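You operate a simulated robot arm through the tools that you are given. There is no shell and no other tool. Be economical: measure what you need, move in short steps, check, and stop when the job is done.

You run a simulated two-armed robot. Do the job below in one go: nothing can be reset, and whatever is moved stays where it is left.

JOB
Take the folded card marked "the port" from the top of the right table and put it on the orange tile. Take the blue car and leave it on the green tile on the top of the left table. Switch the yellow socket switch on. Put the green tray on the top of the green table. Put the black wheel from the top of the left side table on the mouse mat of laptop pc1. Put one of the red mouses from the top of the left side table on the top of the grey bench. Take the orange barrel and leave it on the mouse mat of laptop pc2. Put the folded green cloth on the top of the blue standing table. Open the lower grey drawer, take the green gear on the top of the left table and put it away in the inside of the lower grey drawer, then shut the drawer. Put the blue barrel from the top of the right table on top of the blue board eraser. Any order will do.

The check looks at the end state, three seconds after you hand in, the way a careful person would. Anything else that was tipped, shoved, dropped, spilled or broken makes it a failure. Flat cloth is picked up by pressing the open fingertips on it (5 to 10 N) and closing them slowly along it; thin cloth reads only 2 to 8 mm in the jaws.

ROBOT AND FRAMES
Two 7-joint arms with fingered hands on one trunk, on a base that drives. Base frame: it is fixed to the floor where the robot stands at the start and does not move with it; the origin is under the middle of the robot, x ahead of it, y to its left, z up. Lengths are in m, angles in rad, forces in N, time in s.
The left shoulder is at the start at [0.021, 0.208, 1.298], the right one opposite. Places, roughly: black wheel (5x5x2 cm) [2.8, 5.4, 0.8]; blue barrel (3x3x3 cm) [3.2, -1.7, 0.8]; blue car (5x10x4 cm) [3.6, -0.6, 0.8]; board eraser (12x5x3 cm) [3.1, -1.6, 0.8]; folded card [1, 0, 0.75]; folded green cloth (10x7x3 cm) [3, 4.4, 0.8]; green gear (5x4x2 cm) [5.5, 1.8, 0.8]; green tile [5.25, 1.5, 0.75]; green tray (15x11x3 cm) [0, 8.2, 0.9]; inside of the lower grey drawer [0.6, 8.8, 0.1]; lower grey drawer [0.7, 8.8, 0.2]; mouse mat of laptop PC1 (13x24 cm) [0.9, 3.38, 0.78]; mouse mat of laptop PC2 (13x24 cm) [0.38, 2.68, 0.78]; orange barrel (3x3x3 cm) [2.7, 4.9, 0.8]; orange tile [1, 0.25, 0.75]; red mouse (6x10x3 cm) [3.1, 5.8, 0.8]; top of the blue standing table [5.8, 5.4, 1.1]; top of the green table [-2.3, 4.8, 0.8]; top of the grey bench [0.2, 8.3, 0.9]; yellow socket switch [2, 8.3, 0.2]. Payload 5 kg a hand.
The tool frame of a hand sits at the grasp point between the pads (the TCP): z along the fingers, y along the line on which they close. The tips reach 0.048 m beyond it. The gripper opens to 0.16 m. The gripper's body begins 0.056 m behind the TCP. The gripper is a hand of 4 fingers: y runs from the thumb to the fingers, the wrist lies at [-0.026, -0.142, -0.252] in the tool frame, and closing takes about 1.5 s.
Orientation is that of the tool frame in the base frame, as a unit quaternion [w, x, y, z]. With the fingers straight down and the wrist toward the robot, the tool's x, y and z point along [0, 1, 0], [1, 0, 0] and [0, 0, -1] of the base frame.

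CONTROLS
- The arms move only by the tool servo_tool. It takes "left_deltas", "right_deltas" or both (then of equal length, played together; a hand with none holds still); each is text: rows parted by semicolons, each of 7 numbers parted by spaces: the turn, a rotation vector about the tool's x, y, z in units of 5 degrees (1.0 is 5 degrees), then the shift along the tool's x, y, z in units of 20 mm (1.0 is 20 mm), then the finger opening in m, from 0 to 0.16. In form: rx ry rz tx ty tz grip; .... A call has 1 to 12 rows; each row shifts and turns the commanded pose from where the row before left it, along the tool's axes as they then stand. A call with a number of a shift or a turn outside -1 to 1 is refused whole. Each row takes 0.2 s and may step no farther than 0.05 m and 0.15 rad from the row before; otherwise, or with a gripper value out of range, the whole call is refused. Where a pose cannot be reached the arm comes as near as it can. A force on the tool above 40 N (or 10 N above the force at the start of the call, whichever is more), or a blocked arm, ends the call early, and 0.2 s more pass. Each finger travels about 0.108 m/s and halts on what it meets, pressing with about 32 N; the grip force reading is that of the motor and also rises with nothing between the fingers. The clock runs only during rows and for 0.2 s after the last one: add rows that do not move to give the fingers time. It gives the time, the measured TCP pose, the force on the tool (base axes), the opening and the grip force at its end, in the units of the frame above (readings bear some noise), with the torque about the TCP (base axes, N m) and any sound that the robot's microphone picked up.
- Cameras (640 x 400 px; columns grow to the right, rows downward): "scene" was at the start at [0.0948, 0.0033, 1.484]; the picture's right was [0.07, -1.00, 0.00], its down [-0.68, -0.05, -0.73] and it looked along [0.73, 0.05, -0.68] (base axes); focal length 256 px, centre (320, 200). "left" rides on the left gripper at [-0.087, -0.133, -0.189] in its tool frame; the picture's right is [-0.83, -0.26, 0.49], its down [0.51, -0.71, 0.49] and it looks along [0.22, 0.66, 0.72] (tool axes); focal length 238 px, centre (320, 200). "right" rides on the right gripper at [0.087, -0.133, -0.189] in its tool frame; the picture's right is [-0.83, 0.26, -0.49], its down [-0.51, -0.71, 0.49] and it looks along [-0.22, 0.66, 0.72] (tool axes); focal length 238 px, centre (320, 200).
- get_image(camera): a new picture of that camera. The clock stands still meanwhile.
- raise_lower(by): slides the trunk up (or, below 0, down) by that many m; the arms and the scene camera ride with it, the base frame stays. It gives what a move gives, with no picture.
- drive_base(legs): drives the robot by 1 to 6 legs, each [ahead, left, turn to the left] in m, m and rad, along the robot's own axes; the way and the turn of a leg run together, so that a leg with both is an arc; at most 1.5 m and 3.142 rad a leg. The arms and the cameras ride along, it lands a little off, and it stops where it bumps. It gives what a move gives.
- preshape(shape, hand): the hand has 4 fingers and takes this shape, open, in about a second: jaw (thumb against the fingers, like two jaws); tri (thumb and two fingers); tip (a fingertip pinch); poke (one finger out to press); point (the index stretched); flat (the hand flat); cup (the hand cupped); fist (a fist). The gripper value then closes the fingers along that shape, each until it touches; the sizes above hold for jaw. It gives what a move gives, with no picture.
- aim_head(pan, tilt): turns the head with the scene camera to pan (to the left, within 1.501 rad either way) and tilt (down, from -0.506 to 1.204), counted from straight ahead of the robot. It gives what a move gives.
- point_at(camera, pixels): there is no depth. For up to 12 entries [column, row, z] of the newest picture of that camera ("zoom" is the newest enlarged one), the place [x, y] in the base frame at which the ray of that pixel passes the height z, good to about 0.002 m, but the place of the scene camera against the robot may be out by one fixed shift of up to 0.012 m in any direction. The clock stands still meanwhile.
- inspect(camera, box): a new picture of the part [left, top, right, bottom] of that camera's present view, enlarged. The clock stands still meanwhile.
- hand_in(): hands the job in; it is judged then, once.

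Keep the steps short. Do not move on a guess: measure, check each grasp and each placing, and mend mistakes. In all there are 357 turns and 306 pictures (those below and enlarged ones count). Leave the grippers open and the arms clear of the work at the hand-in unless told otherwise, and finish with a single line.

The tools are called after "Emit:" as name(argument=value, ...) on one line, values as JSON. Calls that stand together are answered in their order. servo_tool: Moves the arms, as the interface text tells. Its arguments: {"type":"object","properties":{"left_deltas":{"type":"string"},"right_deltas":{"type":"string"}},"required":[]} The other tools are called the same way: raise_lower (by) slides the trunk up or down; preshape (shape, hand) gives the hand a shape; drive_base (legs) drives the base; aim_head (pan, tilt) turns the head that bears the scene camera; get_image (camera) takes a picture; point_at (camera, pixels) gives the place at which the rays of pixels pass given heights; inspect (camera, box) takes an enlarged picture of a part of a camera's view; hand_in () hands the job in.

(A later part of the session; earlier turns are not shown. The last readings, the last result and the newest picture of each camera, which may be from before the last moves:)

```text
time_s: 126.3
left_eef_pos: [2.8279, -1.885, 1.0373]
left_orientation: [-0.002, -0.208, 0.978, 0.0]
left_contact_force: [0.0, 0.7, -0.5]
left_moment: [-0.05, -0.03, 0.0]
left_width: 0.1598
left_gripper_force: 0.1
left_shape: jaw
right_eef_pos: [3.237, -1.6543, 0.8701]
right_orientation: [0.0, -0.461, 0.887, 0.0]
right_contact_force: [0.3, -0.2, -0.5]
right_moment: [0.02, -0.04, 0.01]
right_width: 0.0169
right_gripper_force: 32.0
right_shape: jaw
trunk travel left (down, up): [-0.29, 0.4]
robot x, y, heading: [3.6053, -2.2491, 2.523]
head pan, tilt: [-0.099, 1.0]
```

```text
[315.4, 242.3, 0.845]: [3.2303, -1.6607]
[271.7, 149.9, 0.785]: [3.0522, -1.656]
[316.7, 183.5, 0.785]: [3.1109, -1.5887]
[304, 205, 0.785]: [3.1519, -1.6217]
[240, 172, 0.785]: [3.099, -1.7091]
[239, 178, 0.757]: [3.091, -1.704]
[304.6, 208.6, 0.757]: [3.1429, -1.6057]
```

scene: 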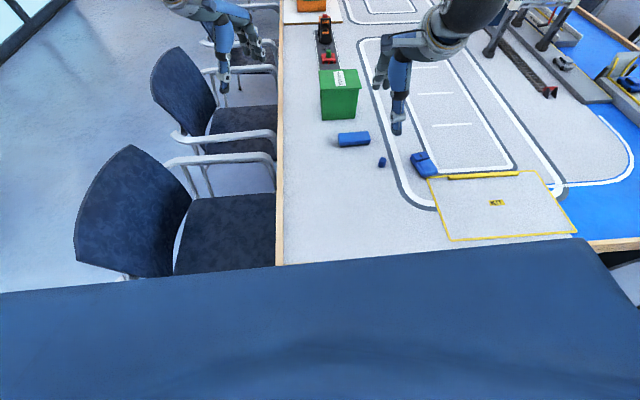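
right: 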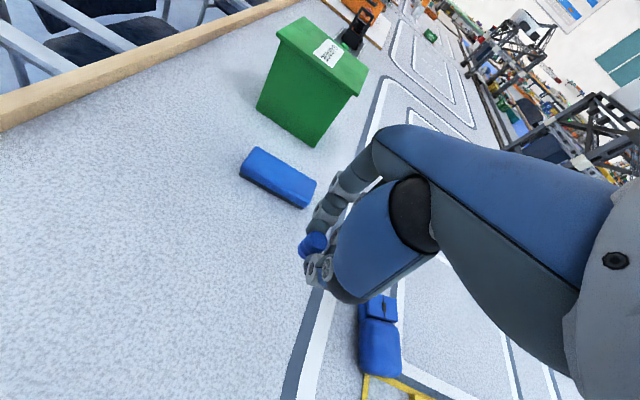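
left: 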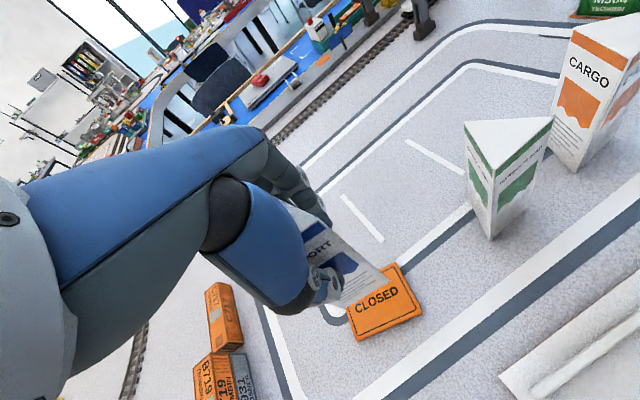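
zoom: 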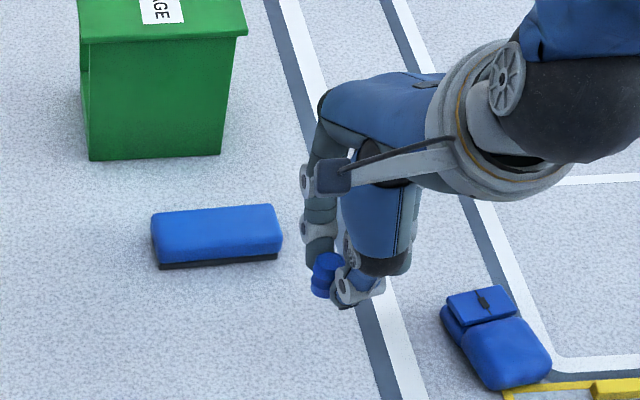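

The held barrel is at (3.230,-1.661), bottom about 0.815; the eraser top centre is (3.098,-1.646). I'll move it over.

Emit:
servo_tool(right_deltas="0 0 0 0.5325 0.9725 0 0.01;0 0 0 0.5325 0.9725 0 0.01;0 0 0 0.5325 0.9725 0 0.01;0 0 0 0.5325 0.9725 0 0.01;0 0 0 0.5325 0.9725 0 0.01;0 0 0 0.5325 0.9725 0 0.01;0 0 0 0 0 0 0.01")

Emit:
get_image(camera="right")

Emit:
inspect(camera="right", box=[250, 180, 390, 300])

Emit:
inspect(camera="scene", box=[310, 80, 410, 180])

```text
time_s: 127.9
left_eef_pos: [2.8291, -1.8857, 1.0367]
left_orientation: [-0.002, -0.207, 0.978, -0.001]
left_contact_force: [0.6, -0.4, 0.2]
left_moment: [0.01, 0.06, -0.01]
left_width: 0.16
left_gripper_force: 0.0
left_shape: jaw
right_eef_pos: [3.1085, -1.6384, 0.8704]
right_orientation: [0.0, -0.461, 0.887, -0.001]
right_contact_force: [0.0, -0.1, 0.8]
right_moment: [0.02, 0.01, 0.01]
right_width: 0.0169
right_gripper_force: 32.0
right_shape: jaw
trunk travel left (down, up): [-0.29, 0.4]
robot x, y, heading: [3.6037, -2.2499, 2.525]
head pan, tilt: [-0.099, 1.0]
```

```text
250 pictures are left
```

right: 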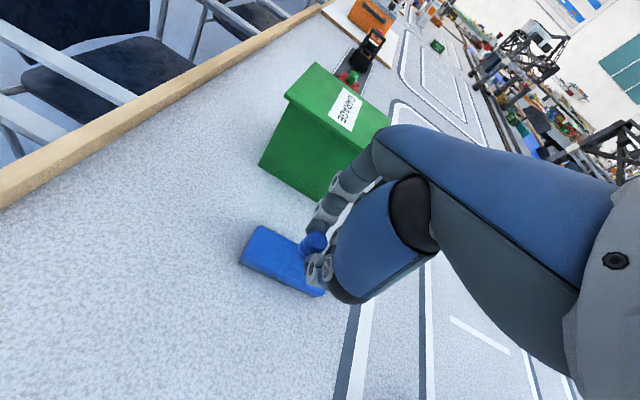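

```text
3.33 times, centred on (320, 240) of right
```

zoom: 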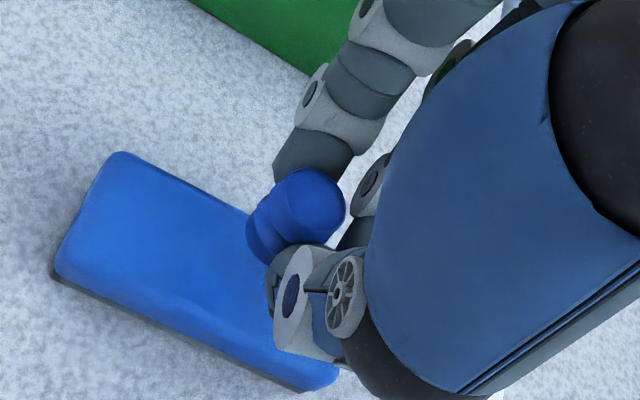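

```text
4.00 times, centred on (360, 130) of scene
```

zoom: 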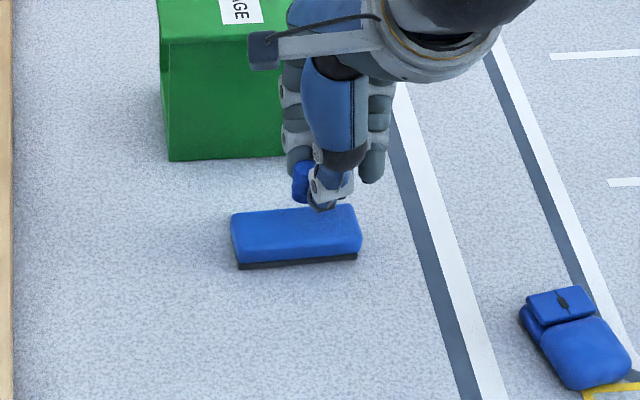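

Emit:
point_at(camera="right", pixels=[[316.4, 241.5, 0.845], [257.5, 226.5, 0.782], [241.5, 262, 0.782], [322.5, 292.5, 0.782], [301, 253, 0.82]])

```text
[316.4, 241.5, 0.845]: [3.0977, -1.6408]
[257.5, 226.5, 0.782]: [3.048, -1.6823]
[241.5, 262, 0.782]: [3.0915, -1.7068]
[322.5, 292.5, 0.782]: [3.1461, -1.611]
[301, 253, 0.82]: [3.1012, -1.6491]
```

Barrel is 5 mm off the eraser centre. I'll correct and lower to contact.

Emit:
servo_tool(right_deltas="0 0 0 0.2 -0.14 0.3 0.01;0 0 0 0 0 0.4 0.01;0 0 0 0 0 0.3 0.01;0 0 0 0 0 0.2 0.01;0 0 0 0 0 0.1 0.01;0 0 0 0 0 0.1 0.01;0 0 0 0 0 0 0.01")

```text
time_s: 129.5
left_eef_pos: [2.8278, -1.8873, 1.0369]
left_orientation: [-0.001, -0.206, 0.978, 0.0]
left_contact_force: [-0.7, 0.1, -0.4]
left_moment: [-0.05, 0.01, 0.02]
left_width: 0.1597
left_gripper_force: 0.2
left_shape: jaw
right_eef_pos: [3.1073, -1.6449, 0.8406]
right_orientation: [0.0, -0.46, 0.888, 0.0]
right_contact_force: [-0.9, 0.6, 0.1]
right_moment: [0.0, -0.01, -0.02]
right_width: 0.0168
right_gripper_force: 31.9
right_shape: jaw
trunk travel left (down, up): [-0.29, 0.4]
robot x, y, heading: [3.6074, -2.2481, 2.53]
head pan, tilt: [-0.099, 1.0]
```

Emit:
servo_tool(right_deltas="0 0 0 0 0 0.1 0.01;0 0 0 0 0 0.1 0.01;0 0 0 0 0 0 0.01")

Emit:
inspect(camera="right", box=[250, 180, 390, 300])

```text
time_s: 130.3
left_eef_pos: [2.829, -1.8857, 1.037]
left_orientation: [-0.002, -0.207, 0.978, -0.001]
left_contact_force: [-0.1, 0.3, 0.2]
left_moment: [-0.01, -0.04, 0.01]
left_width: 0.1599
left_gripper_force: 0.0
left_shape: jaw
right_eef_pos: [3.1066, -1.6442, 0.8397]
right_orientation: [0.0, -0.461, 0.887, 0.001]
right_contact_force: [2.4, 0.5, 9.5]
right_moment: [0.04, 0.19, -0.06]
right_width: 0.0169
right_gripper_force: 32.1
right_shape: jaw
trunk travel left (down, up): [-0.29, 0.4]
robot x, y, heading: [3.604, -2.2535, 2.523]
head pan, tilt: [-0.099, 1.0]
```

```text
3.33 times, centred on (320, 240) of right
```

zoom: 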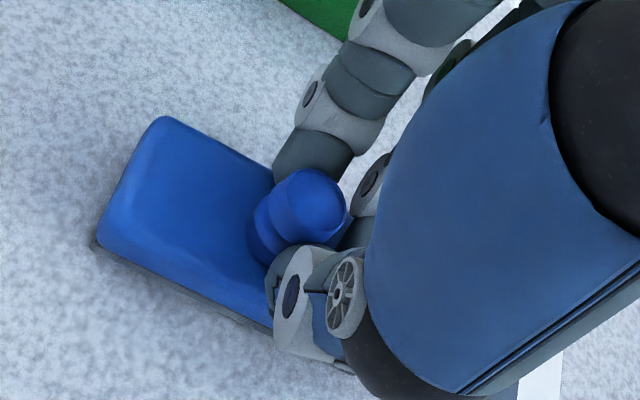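

Contact 9.5 N. I'll open slowly.

Emit:
servo_tool(right_deltas="0 0 0 0 0 0 0.02;0 0 0 0 0 0 0.025;0 0 0 0 0 0 0.03;0 0 0 0 0 0 0.04;0 0 0 0 0 0 0.05;0 0 0 0 0 0 0.06;0 0 0 0 0 0 0.075;0 0 0 0 0 0 0.09;0 0 0 0 0 0 0.09")

Emit:
inspect(camera="right", box=[250, 180, 390, 300])

Emit:
inspect(camera="scene", box=[310, 80, 410, 180])

```text
time_s: 132.3
left_eef_pos: [2.8288, -1.8844, 1.0375]
left_orientation: [-0.001, -0.207, 0.978, -0.001]
left_contact_force: [-0.5, -0.3, 0.9]
left_moment: [0.0, 0.02, 0.03]
left_width: 0.1599
left_gripper_force: 0.1
left_shape: jaw
right_eef_pos: [3.1072, -1.6457, 0.8383]
right_orientation: [0.001, -0.461, 0.887, 0.0]
right_contact_force: [-0.1, 0.1, 0.3]
right_moment: [0.01, -0.01, 0.01]
right_width: 0.0894
right_gripper_force: 0.0
right_shape: jaw
trunk travel left (down, up): [-0.29, 0.4]
robot x, y, heading: [3.6039, -2.2493, 2.52]
head pan, tilt: [-0.099, 1.0]
```

```text
3.33 times, centred on (320, 240) of right
```

zoom: 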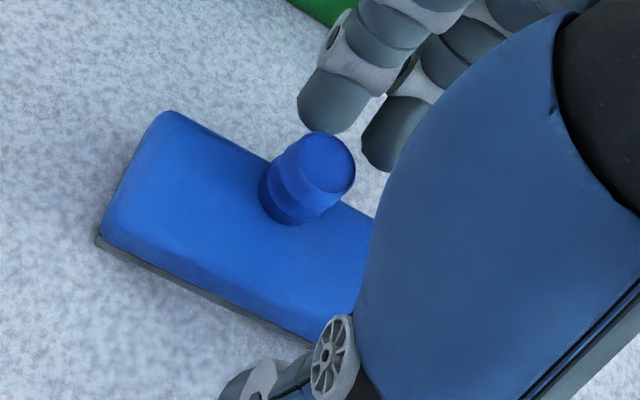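

```text
4.00 times, centred on (360, 130) of scene
```

zoom: 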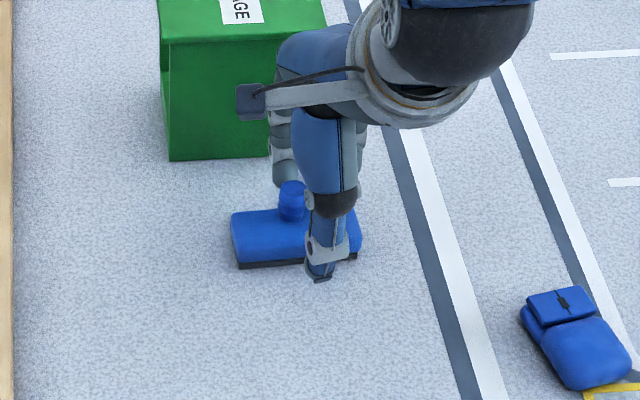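

The barrel stands on the eraser. I'll rise straight up and verify.

Emit:
servo_tool(right_deltas="0 0 0 0 0 -0.5 0.1;0 0 0 0 0 -0.8 0.1;0 0 0 0 0 -1 0.12;0 0 0 0 0 -1 0.14;0 0 0 0 0 -1 0.16;0 0 0 0 0 -1 0.16;0 0 0 0 0 -1 0.16;0 0 0 0 0 -1 0.16;0 0 0 0 0 -1 0.16;0 0 0 0 0 0 0.16")

Emit:
inspect(camera="right", box=[200, 180, 360, 320])

```text
time_s: 134.5
left_eef_pos: [2.8279, -1.8848, 1.0369]
left_orientation: [-0.001, -0.208, 0.978, 0.0]
left_contact_force: [0.1, 0.3, 0.2]
left_moment: [0.0, -0.03, -0.05]
left_width: 0.1596
left_gripper_force: 0.1
left_shape: jaw
right_eef_pos: [3.108, -1.6423, 1.0024]
right_orientation: [0.0, -0.462, 0.887, -0.001]
right_contact_force: [-0.6, 0.5, -0.5]
right_moment: [-0.01, -0.01, 0.0]
right_width: 0.1595
right_gripper_force: 0.1
right_shape: jaw
trunk travel left (down, up): [-0.29, 0.4]
robot x, y, heading: [3.6046, -2.2489, 2.527]
head pan, tilt: [-0.099, 1.0]
```

```text
2.86 times, centred on (280, 250) of right
```

zoom: 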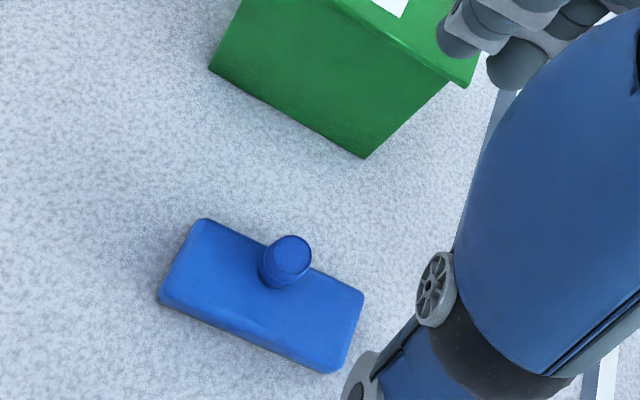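

Emit:
point_at(camera="zoom", pixels=[[293, 256, 0.812], [277, 278, 0.785], [203, 220, 0.782], [363, 292, 0.782], [332, 365, 0.782], [163, 295, 0.782]])

```text
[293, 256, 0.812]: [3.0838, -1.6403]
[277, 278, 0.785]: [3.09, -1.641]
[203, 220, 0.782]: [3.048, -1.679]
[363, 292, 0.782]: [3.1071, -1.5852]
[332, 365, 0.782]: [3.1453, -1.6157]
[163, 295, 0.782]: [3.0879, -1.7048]
```

The barrel's centre of mass is well inside the eraser top, so that's done. Now I'll look for the blue car near (3.6,-0.6).

Emit:
raise_lower(by=0.35)

Emit:
aim_head(pan=-0.85, tilt=0.6)

Emit:
get_image(camera="scene")

```text
time_s: 137.9
left_eef_pos: [2.8279, -1.8844, 1.3863]
left_orientation: [0.0, -0.207, 0.978, 0.0]
left_contact_force: [0.1, -0.3, 0.4]
left_moment: [-0.03, 0.0, 0.0]
left_width: 0.1598
left_gripper_force: 0.1
left_shape: jaw
right_eef_pos: [3.1089, -1.6425, 1.3521]
right_orientation: [0.0, -0.461, 0.887, 0.0]
right_contact_force: [-0.1, -0.3, -0.7]
right_moment: [0.02, -0.03, 0.02]
right_width: 0.1595
right_gripper_force: 0.0
right_shape: jaw
trunk travel left (down, up): [-0.64, 0.05]
robot x, y, heading: [3.6059, -2.2524, 2.523]
head pan, tilt: [-0.099, 1.0]
```

```text
time_s: 139.0
left_eef_pos: [2.8291, -1.8861, 1.3868]
left_orientation: [-0.001, -0.206, 0.978, 0.0]
left_contact_force: [0.1, -0.3, 0.2]
left_moment: [0.01, 0.02, -0.01]
left_width: 0.16
left_gripper_force: 0.2
left_shape: jaw
right_eef_pos: [3.1083, -1.6431, 1.353]
right_orientation: [0.0, -0.461, 0.887, 0.0]
right_contact_force: [-0.4, -0.9, -0.2]
right_moment: [0.01, -0.02, -0.04]
right_width: 0.1597
right_gripper_force: 0.1
right_shape: jaw
trunk travel left (down, up): [-0.64, 0.05]
robot x, y, heading: [3.6003, -2.2506, 2.525]
head pan, tilt: [-0.85, 0.6]
```

```text
243 pictures are left
```

scene: 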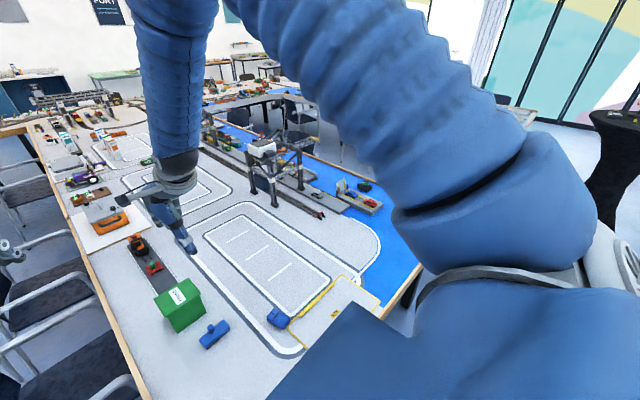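

Emit:
inspect(camera="scene", box=[260, 110, 440, 270])

Emit:
point_at(camera="scene", pixels=[[352, 190, 0.8], [368, 203, 0.78], [363, 186, 0.78], [420, 262, 0.75], [345, 230, 0.75], [390, 310, 0.75], [300, 140, 0.75]])

```text
2.50 times, centred on (350, 190) of scene
```

zoom: 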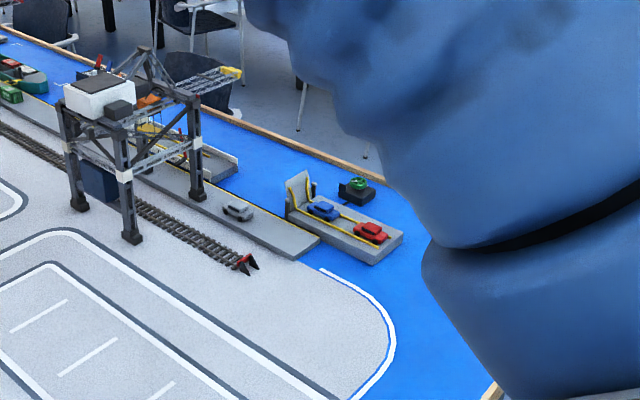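

```text
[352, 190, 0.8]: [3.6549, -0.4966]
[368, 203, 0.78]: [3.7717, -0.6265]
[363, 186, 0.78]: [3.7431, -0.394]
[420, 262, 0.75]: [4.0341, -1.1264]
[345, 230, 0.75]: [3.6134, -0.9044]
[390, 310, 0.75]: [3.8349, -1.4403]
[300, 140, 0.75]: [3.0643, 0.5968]
```

The blue car stands on a grey barge near the table's inner side. I'll back off the table end and turn to look along it toward the inside of the U.

Emit:
drive_base(legs=[[-0.22, 0, 0], [0, 0, -1.59]])

Emit:
aim_head(pan=0.3, tilt=0.5)

Emit:
get_image(camera="scene")

Emit:
aim_head(pan=-0.3, tilt=0.4)

Emit:
get_image(camera="scene")

```text
time_s: 144.6
left_eef_pos: [4.1785, -1.6164, 1.3859]
left_orientation: [-0.001, 0.56, 0.829, 0.001]
left_contact_force: [0.4, 0.2, -0.7]
left_moment: [0.02, -0.01, -0.03]
left_width: 0.1602
left_gripper_force: 0.1
left_shape: jaw
right_eef_pos: [4.4092, -1.9052, 1.3518]
right_orientation: [0.001, 0.318, 0.948, 0.0]
right_contact_force: [0.2, -0.2, 0.2]
right_moment: [-0.03, 0.02, -0.03]
right_width: 0.1596
right_gripper_force: 0.0
right_shape: jaw
trunk travel left (down, up): [-0.64, 0.05]
robot x, y, heading: [3.7863, -2.3766, 0.925]
head pan, tilt: [-0.85, 0.6]
```

```text
time_s: 145.9
left_eef_pos: [4.1767, -1.6182, 1.3863]
left_orientation: [-0.001, 0.56, 0.828, 0.002]
left_contact_force: [1.2, -0.5, -0.1]
left_moment: [0.04, 0.0, -0.03]
left_width: 0.1596
left_gripper_force: 0.1
left_shape: jaw
right_eef_pos: [4.41, -1.9064, 1.3531]
right_orientation: [0.001, 0.317, 0.948, 0.0]
right_contact_force: [-0.3, -0.4, 0.1]
right_moment: [0.01, -0.03, 0.01]
right_width: 0.1598
right_gripper_force: 0.1
right_shape: jaw
trunk travel left (down, up): [-0.64, 0.05]
robot x, y, heading: [3.7849, -2.379, 0.921]
head pan, tilt: [0.3, 0.499]
```

```text
241 pictures are left
```

scene: 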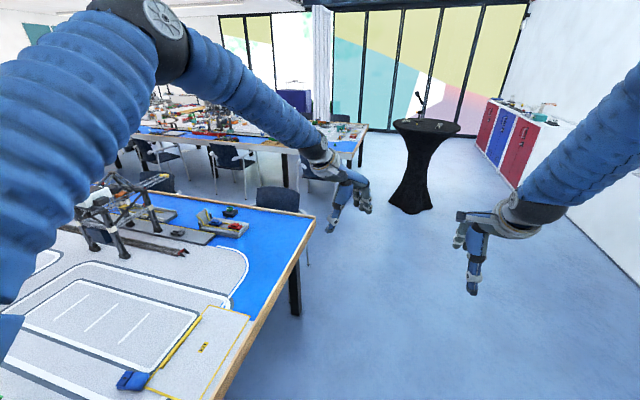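

```text
time_s: 146.9
left_eef_pos: [4.1785, -1.6178, 1.3866]
left_orientation: [-0.001, 0.56, 0.828, 0.0]
left_contact_force: [-0.2, 0.5, 1.0]
left_moment: [-0.01, -0.01, -0.02]
left_width: 0.16
left_gripper_force: 0.1
left_shape: jaw
right_eef_pos: [4.4103, -1.9052, 1.3523]
right_orientation: [0.0, 0.318, 0.948, 0.001]
right_contact_force: [0.8, 0.0, 0.4]
right_moment: [0.0, 0.03, 0.03]
right_width: 0.1597
right_gripper_force: 0.0
right_shape: jaw
trunk travel left (down, up): [-0.64, 0.05]
robot x, y, heading: [3.7885, -2.3773, 0.92]
head pan, tilt: [-0.3, 0.4]
```

```text
240 pictures are left
```

scene: 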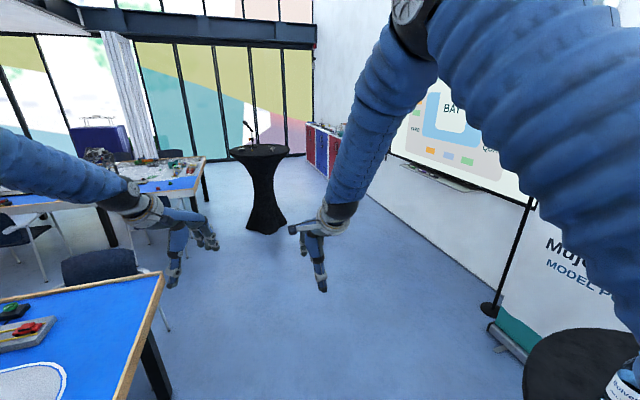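

Emit:
point_at(camera="scene", pixels=[[160, 275, 0.75], [205, 159, 0.75], [266, 228, 0], [260, 150, 1.1], [166, 330, 0], [108, 245, 0.0], [30, 322, 0.8], [12, 308, 0.8], [250, 233, 0], [100, 265, 0.75], [135, 255, 0.8]])

Emit:
inspect(camera="scene", box=[0, 130, 300, 340])

```text
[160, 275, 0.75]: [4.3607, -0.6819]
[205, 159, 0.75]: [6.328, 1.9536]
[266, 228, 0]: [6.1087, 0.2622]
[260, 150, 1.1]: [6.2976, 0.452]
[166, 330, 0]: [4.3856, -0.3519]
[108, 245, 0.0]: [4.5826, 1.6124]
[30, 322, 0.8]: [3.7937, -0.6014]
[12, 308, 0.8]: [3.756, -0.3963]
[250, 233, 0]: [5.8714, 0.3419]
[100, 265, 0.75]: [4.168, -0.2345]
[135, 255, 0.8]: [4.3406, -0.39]
```

```text
1.90 times, centred on (150, 235) of scene
```

zoom: 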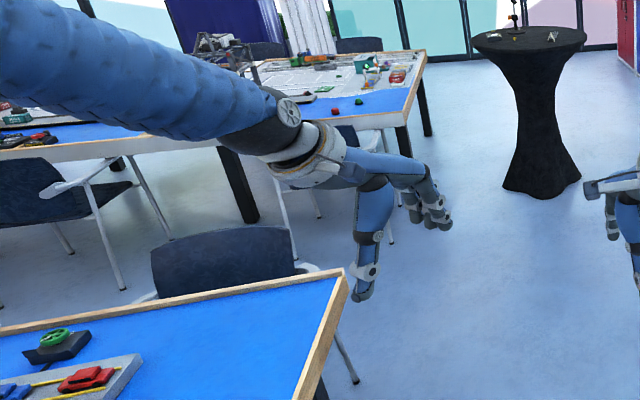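

The robot will stand at the table's end, opposite the barge. I'll drive along the end edge, then turn toward the car.

Emit:
drive_base(legs=[[1.39, 0.0, 0], [0, 0, 1.93]])

Emit:
aim_head(pan=-0.35, tilt=0.8)

Emit:
get_image(camera="scene")

```text
time_s: 158.2
left_eef_pos: [3.7302, -1.209, 1.3882]
left_orientation: [-0.002, -0.364, 0.932, 0.0]
left_contact_force: [0.1, 0.5, -0.1]
left_moment: [-0.03, 0.0, 0.0]
left_width: 0.1597
left_gripper_force: 0.1
left_shape: jaw
right_eef_pos: [3.9162, -0.8894, 1.3517]
right_orientation: [0.0, -0.6, 0.8, 0.001]
right_contact_force: [-0.1, -0.2, -0.1]
right_moment: [0.0, -0.02, 0.01]
right_width: 0.1597
right_gripper_force: 0.1
right_shape: jaw
trunk travel left (down, up): [-0.64, 0.05]
robot x, y, heading: [4.5786, -1.3031, 2.851]
head pan, tilt: [-0.3, 0.4]
```

```text
time_s: 159.1
left_eef_pos: [3.7295, -1.2095, 1.3886]
left_orientation: [-0.002, -0.364, 0.931, -0.001]
left_contact_force: [0.5, 0.8, 0.1]
left_moment: [0.03, -0.03, 0.01]
left_width: 0.1598
left_gripper_force: 0.1
left_shape: jaw
right_eef_pos: [3.9174, -0.8908, 1.3534]
right_orientation: [-0.001, -0.599, 0.801, 0.001]
right_contact_force: [-0.2, -0.3, -0.9]
right_moment: [0.0, 0.02, -0.01]
right_width: 0.1598
right_gripper_force: 0.2
right_shape: jaw
trunk travel left (down, up): [-0.64, 0.05]
robot x, y, heading: [4.5823, -1.3019, 2.85]
head pan, tilt: [-0.351, 0.799]
```

```text
238 pictures are left
```

scene: 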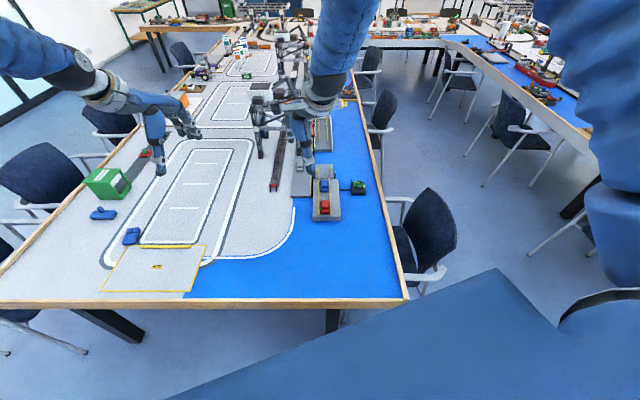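

Emit:
inspect(camera="scene", box=[270, 130, 390, 230])

Emit:
point_at(camera="scene", pixels=[[323, 188, 0.8], [324, 205, 0.8], [406, 300, 0.75], [300, 305, 0.75], [100, 305, 0.75], [440, 270, 0.65], [455, 235, 0.8], [340, 210, 0.78], [382, 200, 0.75]])

```text
4.00 times, centred on (330, 180) of scene
```

zoom: 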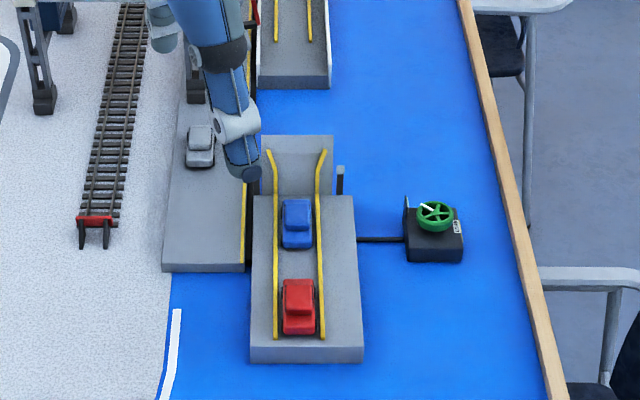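

```text
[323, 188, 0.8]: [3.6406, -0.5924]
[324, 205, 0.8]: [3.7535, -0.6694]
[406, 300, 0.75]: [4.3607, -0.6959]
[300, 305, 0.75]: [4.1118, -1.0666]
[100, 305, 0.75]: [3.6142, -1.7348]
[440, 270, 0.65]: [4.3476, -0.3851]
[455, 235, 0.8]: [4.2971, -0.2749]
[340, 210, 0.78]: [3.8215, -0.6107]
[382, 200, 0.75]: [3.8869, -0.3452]
```

Emit:
point_at(camera="scene", pixels=[[381.7, 185, 0], [400, 199, 0.65], [383, 130, 0.65], [392, 125, 0.65], [367, 70, 0.65], [430, 190, 0.85], [392, 92, 0.85], [418, 297, 0]])

Emit:
inspect(camera="scene", box=[330, 40, 500, 310])

```text
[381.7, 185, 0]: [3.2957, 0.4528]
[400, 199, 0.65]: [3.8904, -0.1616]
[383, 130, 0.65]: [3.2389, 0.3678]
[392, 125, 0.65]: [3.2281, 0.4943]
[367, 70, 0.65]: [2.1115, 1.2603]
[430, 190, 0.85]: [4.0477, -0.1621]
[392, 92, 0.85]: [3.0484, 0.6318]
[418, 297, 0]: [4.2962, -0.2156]
```

```text
1.48 times, centred on (415, 175) of scene
```

zoom: 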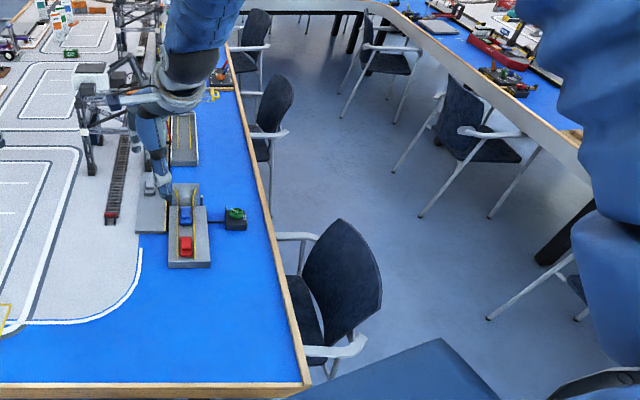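

Emit:
point_at(camera="zoom", pixels=[[425, 215, 0], [490, 318, 0], [397, 172, 0], [583, 318, 0], [345, 118, 0], [440, 130, 0.8], [545, 262, 0], [590, 175, 0.75], [380, 300, 0.85], [368, 250, 0.85], [290, 95, 0.85], [335, 380, 0]])

```text
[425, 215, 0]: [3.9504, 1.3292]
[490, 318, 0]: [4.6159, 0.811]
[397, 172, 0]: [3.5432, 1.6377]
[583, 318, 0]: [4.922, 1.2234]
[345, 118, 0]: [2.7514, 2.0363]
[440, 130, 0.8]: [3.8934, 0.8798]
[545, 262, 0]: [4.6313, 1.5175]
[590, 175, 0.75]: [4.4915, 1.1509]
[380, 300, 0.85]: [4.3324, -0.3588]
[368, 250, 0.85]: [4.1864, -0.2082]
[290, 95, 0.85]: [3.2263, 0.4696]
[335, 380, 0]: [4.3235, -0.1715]
```

The gap between the two inner chairs (along-table 2.4–3.2 m) lets me stand opposite the barge with the left arm. I'll go round the corner to the inner aisle.

Emit:
drive_base(legs=[[-0.407, -1.129, 0], [0, 0, 1.505]])

Emit:
aim_head(pan=-0.9, tilt=0.6)

Emit:
get_image(camera="scene")

```text
time_s: 168.7
left_eef_pos: [5.1166, -1.2064, 1.3868]
left_orientation: [0.001, 0.899, -0.439, 0.002]
left_contact_force: [-0.1, 0.1, -0.6]
left_moment: [0.01, -0.01, -0.01]
left_width: 0.1597
left_gripper_force: 0.0
left_shape: jaw
right_eef_pos: [4.8118, -0.9941, 1.352]
right_orientation: [0.001, 0.983, -0.183, 0.0]
right_contact_force: [0.1, 0.9, 0.0]
right_moment: [-0.03, -0.02, 0.0]
right_width: 0.1598
right_gripper_force: 0.0
right_shape: jaw
trunk travel left (down, up): [-0.64, 0.05]
robot x, y, heading: [5.2798, -0.3662, -1.943]
head pan, tilt: [-0.351, 0.799]
```

```text
time_s: 169.7
left_eef_pos: [5.1142, -1.2058, 1.3873]
left_orientation: [0.001, 0.898, -0.439, 0.002]
left_contact_force: [0.4, 0.1, -0.4]
left_moment: [0.0, -0.01, -0.03]
left_width: 0.1597
left_gripper_force: 0.1
left_shape: jaw
right_eef_pos: [4.813, -0.9935, 1.3524]
right_orientation: [0.0, 0.983, -0.183, 0.0]
right_contact_force: [-0.1, 0.8, 0.6]
right_moment: [-0.02, 0.01, 0.0]
right_width: 0.1596
right_gripper_force: 0.1
right_shape: jaw
trunk travel left (down, up): [-0.64, 0.05]
robot x, y, heading: [5.2832, -0.3697, -1.947]
head pan, tilt: [-0.901, 0.6]
```

```text
235 pictures are left
```

scene: 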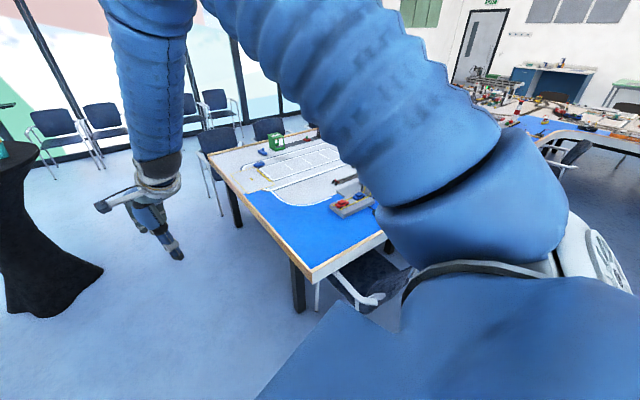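

Emit:
drive_base(legs=[[-0.2275, -0.792, 0]])

Emit:
drive_base(legs=[[-0.2275, -0.792, 0]])

Emit:
aim_head(pan=0.2, tilt=0.85)

Emit:
get_image(camera="scene")

```text
time_s: 174.0
left_eef_pos: [4.4667, -0.7102, 1.3868]
left_orientation: [0.001, 0.897, -0.441, 0.001]
left_contact_force: [0.5, -0.5, -0.2]
left_moment: [0.0, 0.03, 0.01]
left_width: 0.16
left_gripper_force: 0.1
left_shape: jaw
right_eef_pos: [4.1634, -0.4945, 1.3531]
right_orientation: [0.0, 0.983, -0.185, -0.001]
right_contact_force: [-0.1, 0.1, 0.0]
right_moment: [0.02, 0.01, 0.05]
right_width: 0.1596
right_gripper_force: 0.0
right_shape: jaw
trunk travel left (down, up): [-0.64, 0.05]
robot x, y, heading: [4.6357, 0.1305, -1.943]
head pan, tilt: [-0.901, 0.6]
```

```text
time_s: 178.4
left_eef_pos: [3.7896, -0.1955, 1.3862]
left_orientation: [0.001, 0.893, -0.449, 0.001]
left_contact_force: [-0.3, -0.1, -0.7]
left_moment: [0.04, 0.07, 0.0]
left_width: 0.1599
left_gripper_force: 0.1
left_shape: jaw
right_eef_pos: [3.494, 0.0241, 1.352]
right_orientation: [0.001, 0.981, -0.195, 0.0]
right_contact_force: [0.2, -0.2, -0.5]
right_moment: [0.02, 0.03, -0.03]
right_width: 0.1599
right_gripper_force: 0.1
right_shape: jaw
trunk travel left (down, up): [-0.64, 0.05]
robot x, y, heading: [3.9774, 0.6403, -1.966]
head pan, tilt: [-0.901, 0.6]
```

```text
time_s: 179.8
left_eef_pos: [3.7895, -0.1961, 1.3863]
left_orientation: [0.001, 0.894, -0.449, 0.002]
left_contact_force: [0.2, -0.7, 0.4]
left_moment: [0.01, -0.06, 0.01]
left_width: 0.1597
left_gripper_force: 0.0
left_shape: jaw
right_eef_pos: [3.4917, 0.0239, 1.3535]
right_orientation: [0.0, 0.981, -0.194, 0.0]
right_contact_force: [0.1, 1.0, -0.4]
right_moment: [-0.02, 0.03, 0.02]
right_width: 0.1597
right_gripper_force: 0.1
right_shape: jaw
trunk travel left (down, up): [-0.64, 0.05]
robot x, y, heading: [3.9762, 0.6459, -1.961]
head pan, tilt: [0.201, 0.85]
```

```text
234 pictures are left
```

scene: 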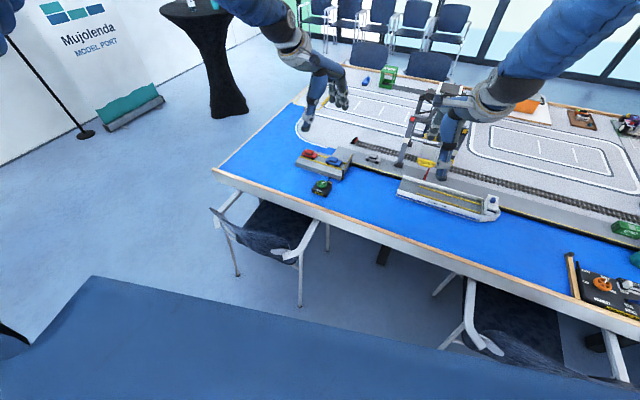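

Emit:
point_at(camera="scene", pixels=[[300, 306, 0], [327, 250, 0], [434, 296, 0], [440, 347, 0], [310, 225, 0.65], [477, 285, 0.65], [455, 340, 0.65], [295, 255, 0.65], [400, 248, 0.75], [215, 170, 0.75]])

Emit:
raise_lower(by=0.05)

```text
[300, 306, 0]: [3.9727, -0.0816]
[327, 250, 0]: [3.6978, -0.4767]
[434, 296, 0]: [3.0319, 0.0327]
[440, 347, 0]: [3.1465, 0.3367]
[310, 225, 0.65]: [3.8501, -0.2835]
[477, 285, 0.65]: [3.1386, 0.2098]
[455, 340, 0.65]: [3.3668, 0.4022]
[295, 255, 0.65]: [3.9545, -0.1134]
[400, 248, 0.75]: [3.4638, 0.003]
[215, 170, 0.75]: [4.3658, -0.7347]
```

```text
time_s: 180.7
left_eef_pos: [3.7902, -0.1962, 1.4349]
left_orientation: [0.0, 0.893, -0.449, 0.002]
left_contact_force: [0.5, -1.1, -1.6]
left_moment: [0.02, -0.01, -0.05]
left_width: 0.1597
left_gripper_force: 0.1
left_shape: jaw
right_eef_pos: [3.4922, 0.0232, 1.4011]
right_orientation: [0.0, 0.981, -0.194, 0.0]
right_contact_force: [-0.4, -0.5, 0.3]
right_moment: [-0.01, -0.02, 0.02]
right_width: 0.1595
right_gripper_force: 0.1
right_shape: jaw
trunk travel left (down, up): [-0.69, 0.0]
robot x, y, heading: [3.98, 0.6413, -1.966]
head pan, tilt: [0.201, 0.85]
```

Emit:
drive_base(legs=[[0.54, -0.095, 0]])

Emit:
get_image(camera="left")

Emit:
aim_head(pan=0.4, tilt=0.95)

Emit:
get_image(camera="scene")

```text
time_s: 183.8
left_eef_pos: [3.5042, -0.6559, 1.4371]
left_orientation: [0.001, 0.895, -0.446, 0.002]
left_contact_force: [-0.3, 0.3, 0.4]
left_moment: [-0.04, 0.01, 0.0]
left_width: 0.1597
left_gripper_force: 0.0
left_shape: jaw
right_eef_pos: [3.2054, -0.4388, 1.4027]
right_orientation: [-0.001, 0.982, -0.191, 0.0]
right_contact_force: [0.7, 0.1, -0.7]
right_moment: [-0.02, 0.02, 0.03]
right_width: 0.1595
right_gripper_force: 0.1
right_shape: jaw
trunk travel left (down, up): [-0.69, 0.0]
robot x, y, heading: [3.6819, 0.1837, -1.958]
head pan, tilt: [0.201, 0.85]
```

```text
233 pictures are left
```

left: 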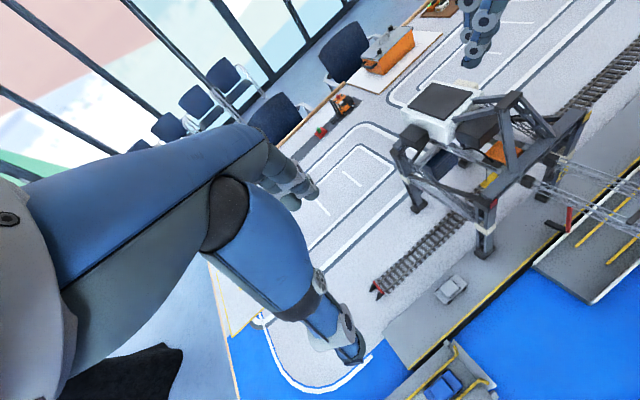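

```text
time_s: 184.6
left_eef_pos: [3.5036, -0.6586, 1.4354]
left_orientation: [0.001, 0.895, -0.447, 0.002]
left_contact_force: [-0.3, -0.3, -0.8]
left_moment: [0.06, -0.03, 0.0]
left_width: 0.16
left_gripper_force: 0.1
left_shape: jaw
right_eef_pos: [3.2043, -0.4406, 1.4026]
right_orientation: [0.0, 0.982, -0.191, 0.0]
right_contact_force: [0.0, 0.0, -0.3]
right_moment: [0.05, -0.02, -0.01]
right_width: 0.1597
right_gripper_force: 0.1
right_shape: jaw
trunk travel left (down, up): [-0.69, 0.0]
robot x, y, heading: [3.6855, 0.1831, -1.956]
head pan, tilt: [0.4, 0.949]
```

```text
232 pictures are left
```

scene: 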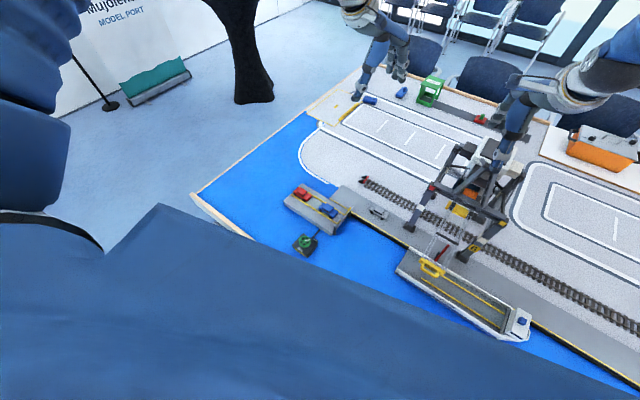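

Emit:
point_at(camera="scene", pixels=[[408, 230, 0.76], [463, 258, 0.76], [500, 222, 0.76], [430, 268, 1.0], [435, 240, 1.1], [327, 210, 0.82], [303, 194, 0.82], [338, 222, 0.79], [305, 242, 0.79], [518, 340, 0.76], [400, 265, 0.76]])

Emit:
inspect(camera="scene", box=[270, 120, 550, 360])

```text
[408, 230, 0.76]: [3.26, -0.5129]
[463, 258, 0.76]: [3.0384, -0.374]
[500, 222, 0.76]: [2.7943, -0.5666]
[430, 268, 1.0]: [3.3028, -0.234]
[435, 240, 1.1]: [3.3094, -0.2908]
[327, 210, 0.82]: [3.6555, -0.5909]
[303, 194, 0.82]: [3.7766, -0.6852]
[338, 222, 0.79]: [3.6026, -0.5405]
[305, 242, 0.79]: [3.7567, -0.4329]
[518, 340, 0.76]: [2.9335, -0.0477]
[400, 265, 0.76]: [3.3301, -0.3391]
```

```text
1.67 times, centred on (410, 240) of scene
```

zoom: 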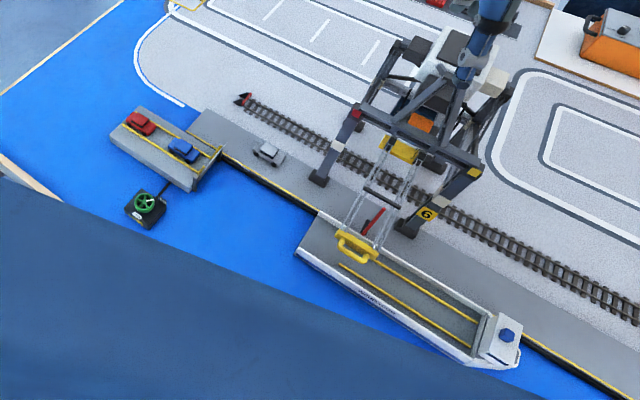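

The right hand hovers above a gantry crane, so I'll raise the right hand 0.36 m first, before lowering the trunk. Meanwhile the left hand moves above the car.

Emit:
servo_tool(right_deltas="0 0 0 0 0 -1 0.16;0 0 0 0 0 -1 0.16;0 0 0 0 0 -1 0.16;0 0 0 0 0 -1 0.16;0 0 0 0 0 -1 0.16;0 0 0 0 0 -1 0.16;0 0 0 0 0 -1 0.16;0 0 0 0 0 -1 0.16;0 0 0 0 0 -1 0.16;0 0 0 0 0 -1 0.16;0 0 0 0 0 -1 0.16;0 0 0 0 0 -1 0.16")

Emit:
servo_tool(right_deltas="0 0 0 0 -0.5 -1 0.16;0 0 0 0 -0.5 -1 0.16;0 0 0 0 -0.5 -1 0.16;0 0 0 0 -0.5 -1 0.16;0 0 0 0 -0.5 -1 0.16;0 0 0 0 -0.5 -1 0.16")

Emit:
inspect(camera="scene", box=[280, 170, 360, 260])

```text
time_s: 187.2
left_eef_pos: [3.5047, -0.6565, 1.4371]
left_orientation: [0.001, 0.895, -0.446, 0.001]
left_contact_force: [0.4, 0.0, 0.2]
left_moment: [0.03, 0.0, -0.01]
left_width: 0.1599
left_gripper_force: 0.1
left_shape: jaw
right_eef_pos: [3.2041, -0.4389, 1.6417]
right_orientation: [0.0, 0.982, -0.191, -0.001]
right_contact_force: [0.4, 1.2, -0.2]
right_moment: [-0.06, 0.03, 0.02]
right_width: 0.1597
right_gripper_force: 0.0
right_shape: jaw
trunk travel left (down, up): [-0.69, 0.0]
robot x, y, heading: [3.6824, 0.1787, -1.957]
head pan, tilt: [0.4, 0.949]
```

```text
time_s: 188.6
left_eef_pos: [3.5034, -0.6563, 1.4388]
left_orientation: [0.001, 0.895, -0.446, 0.001]
left_contact_force: [0.4, 0.6, 1.0]
left_moment: [-0.04, 0.0, 0.02]
left_width: 0.1601
left_gripper_force: 0.2
left_shape: jaw
right_eef_pos: [3.2282, -0.3811, 1.7615]
right_orientation: [0.0, 0.981, -0.191, 0.0]
right_contact_force: [-0.4, 1.1, 0.6]
right_moment: [-0.05, 0.02, 0.0]
right_width: 0.1597
right_gripper_force: 0.1
right_shape: jaw
trunk travel left (down, up): [-0.69, 0.0]
robot x, y, heading: [3.6839, 0.1794, -1.955]
head pan, tilt: [0.4, 0.949]
```

```text
4.44 times, centred on (320, 215) of scene
```

zoom: 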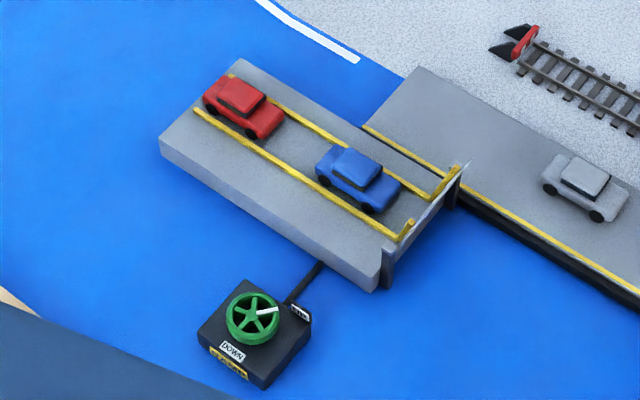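

Emit:
servo_tool(left_deltas="0 0 -0.825 0 0 0 0.12;0 0 -0.825 0 0 0 0.12;0 0 -0.825 0 0 0 0.12;0 0 -0.825 0 0 0 0.12;0 0 0 0.53 -0.93 0 0.12;0 0 0 0.53 -0.93 0 0.12;0 0 0 0.53 -0.93 0 0.12;0 0 0 0.53 -0.93 0 0.12;0 0 0 0.53 -0.93 0 0.12;0 0 0 0.53 -0.93 0 0.12;0 0 0 0.53 -0.93 0 0.12")

Emit:
raise_lower(by=-0.38)

Emit:
get_image(camera="left")

Emit:
get_image(camera="scene")

```text
time_s: 191.0
left_eef_pos: [3.6392, -0.5977, 1.4378]
left_orientation: [0.002, 0.949, -0.314, 0.002]
left_contact_force: [0.8, -0.4, -0.3]
left_moment: [-0.01, 0.04, -0.01]
left_width: 0.1201
left_gripper_force: 0.1
left_shape: jaw
right_eef_pos: [3.2288, -0.3812, 1.7615]
right_orientation: [0.0, 0.982, -0.191, 0.0]
right_contact_force: [0.3, 0.0, 0.9]
right_moment: [-0.02, 0.07, -0.01]
right_width: 0.1595
right_gripper_force: 0.1
right_shape: jaw
trunk travel left (down, up): [-0.69, 0.0]
robot x, y, heading: [3.6842, 0.1793, -1.959]
head pan, tilt: [0.4, 0.949]
```

```text
time_s: 194.6
left_eef_pos: [3.6384, -0.5971, 1.058]
left_orientation: [0.001, 0.949, -0.314, 0.001]
left_contact_force: [-0.7, -0.1, -0.1]
left_moment: [-0.03, 0.03, 0.02]
left_width: 0.1206
left_gripper_force: 0.0
left_shape: jaw
right_eef_pos: [3.2266, -0.3829, 1.3804]
right_orientation: [0.0, 0.982, -0.191, 0.0]
right_contact_force: [-0.1, 0.9, -0.4]
right_moment: [-0.01, 0.0, 0.04]
right_width: 0.1595
right_gripper_force: 0.1
right_shape: jaw
trunk travel left (down, up): [-0.31, 0.38]
robot x, y, heading: [3.6876, 0.1779, -1.957]
head pan, tilt: [0.4, 0.949]
```

```text
229 pictures are left
```

left: 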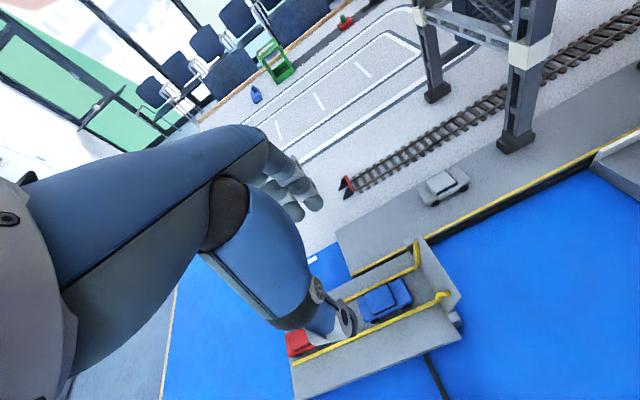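

```text
228 pictures are left
```

scene: 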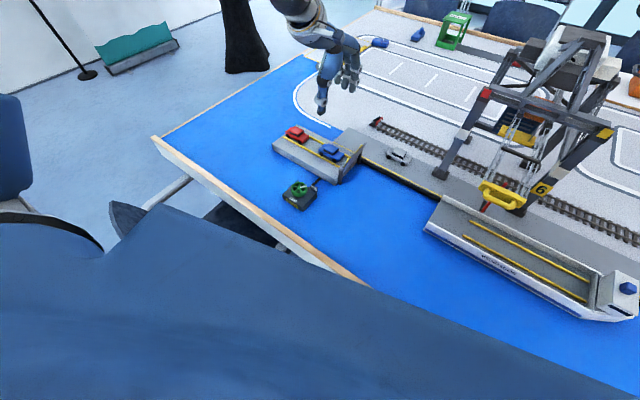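

Emit:
inspect(camera="left", box=[280, 220, 480, 390])

```text
2.35 times, centred on (380, 305) of left
```

zoom: 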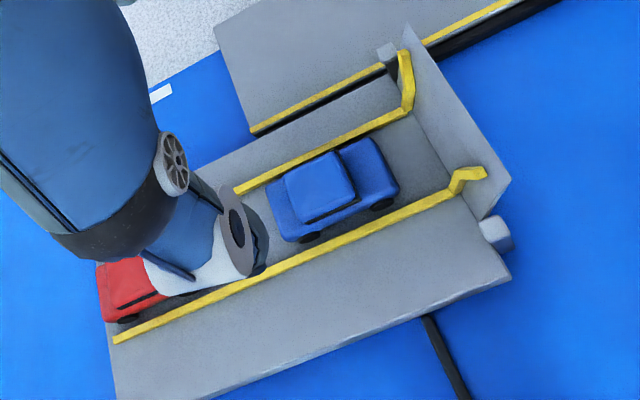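

Emit:
point_at(camera="zoom", pixels=[[320, 187, 0.84], [320, 187, 0.82], [268, 190, 0.82], [295, 238, 0.8], [400, 188, 0.81], [355, 138, 0.82], [300, 240, 0.78], [390, 205, 0.78], [480, 218, 0.78], [508, 280, 0.78], [508, 285, 0.75], [240, 193, 0.79]])

Emit:
inspect(camera="scene", box=[260, 110, 370, 220])

```text
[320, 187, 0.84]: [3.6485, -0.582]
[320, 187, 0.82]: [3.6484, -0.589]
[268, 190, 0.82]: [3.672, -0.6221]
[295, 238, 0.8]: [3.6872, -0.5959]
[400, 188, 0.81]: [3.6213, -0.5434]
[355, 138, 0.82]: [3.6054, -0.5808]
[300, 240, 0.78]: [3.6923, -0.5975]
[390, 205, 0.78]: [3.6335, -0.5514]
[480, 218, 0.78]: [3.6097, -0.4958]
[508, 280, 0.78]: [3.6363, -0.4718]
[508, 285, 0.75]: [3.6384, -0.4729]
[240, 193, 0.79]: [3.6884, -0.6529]
```

```text
3.64 times, centred on (315, 165) of scene
```

zoom: 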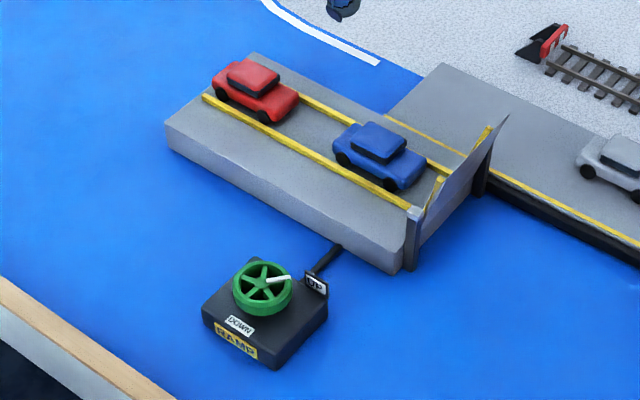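

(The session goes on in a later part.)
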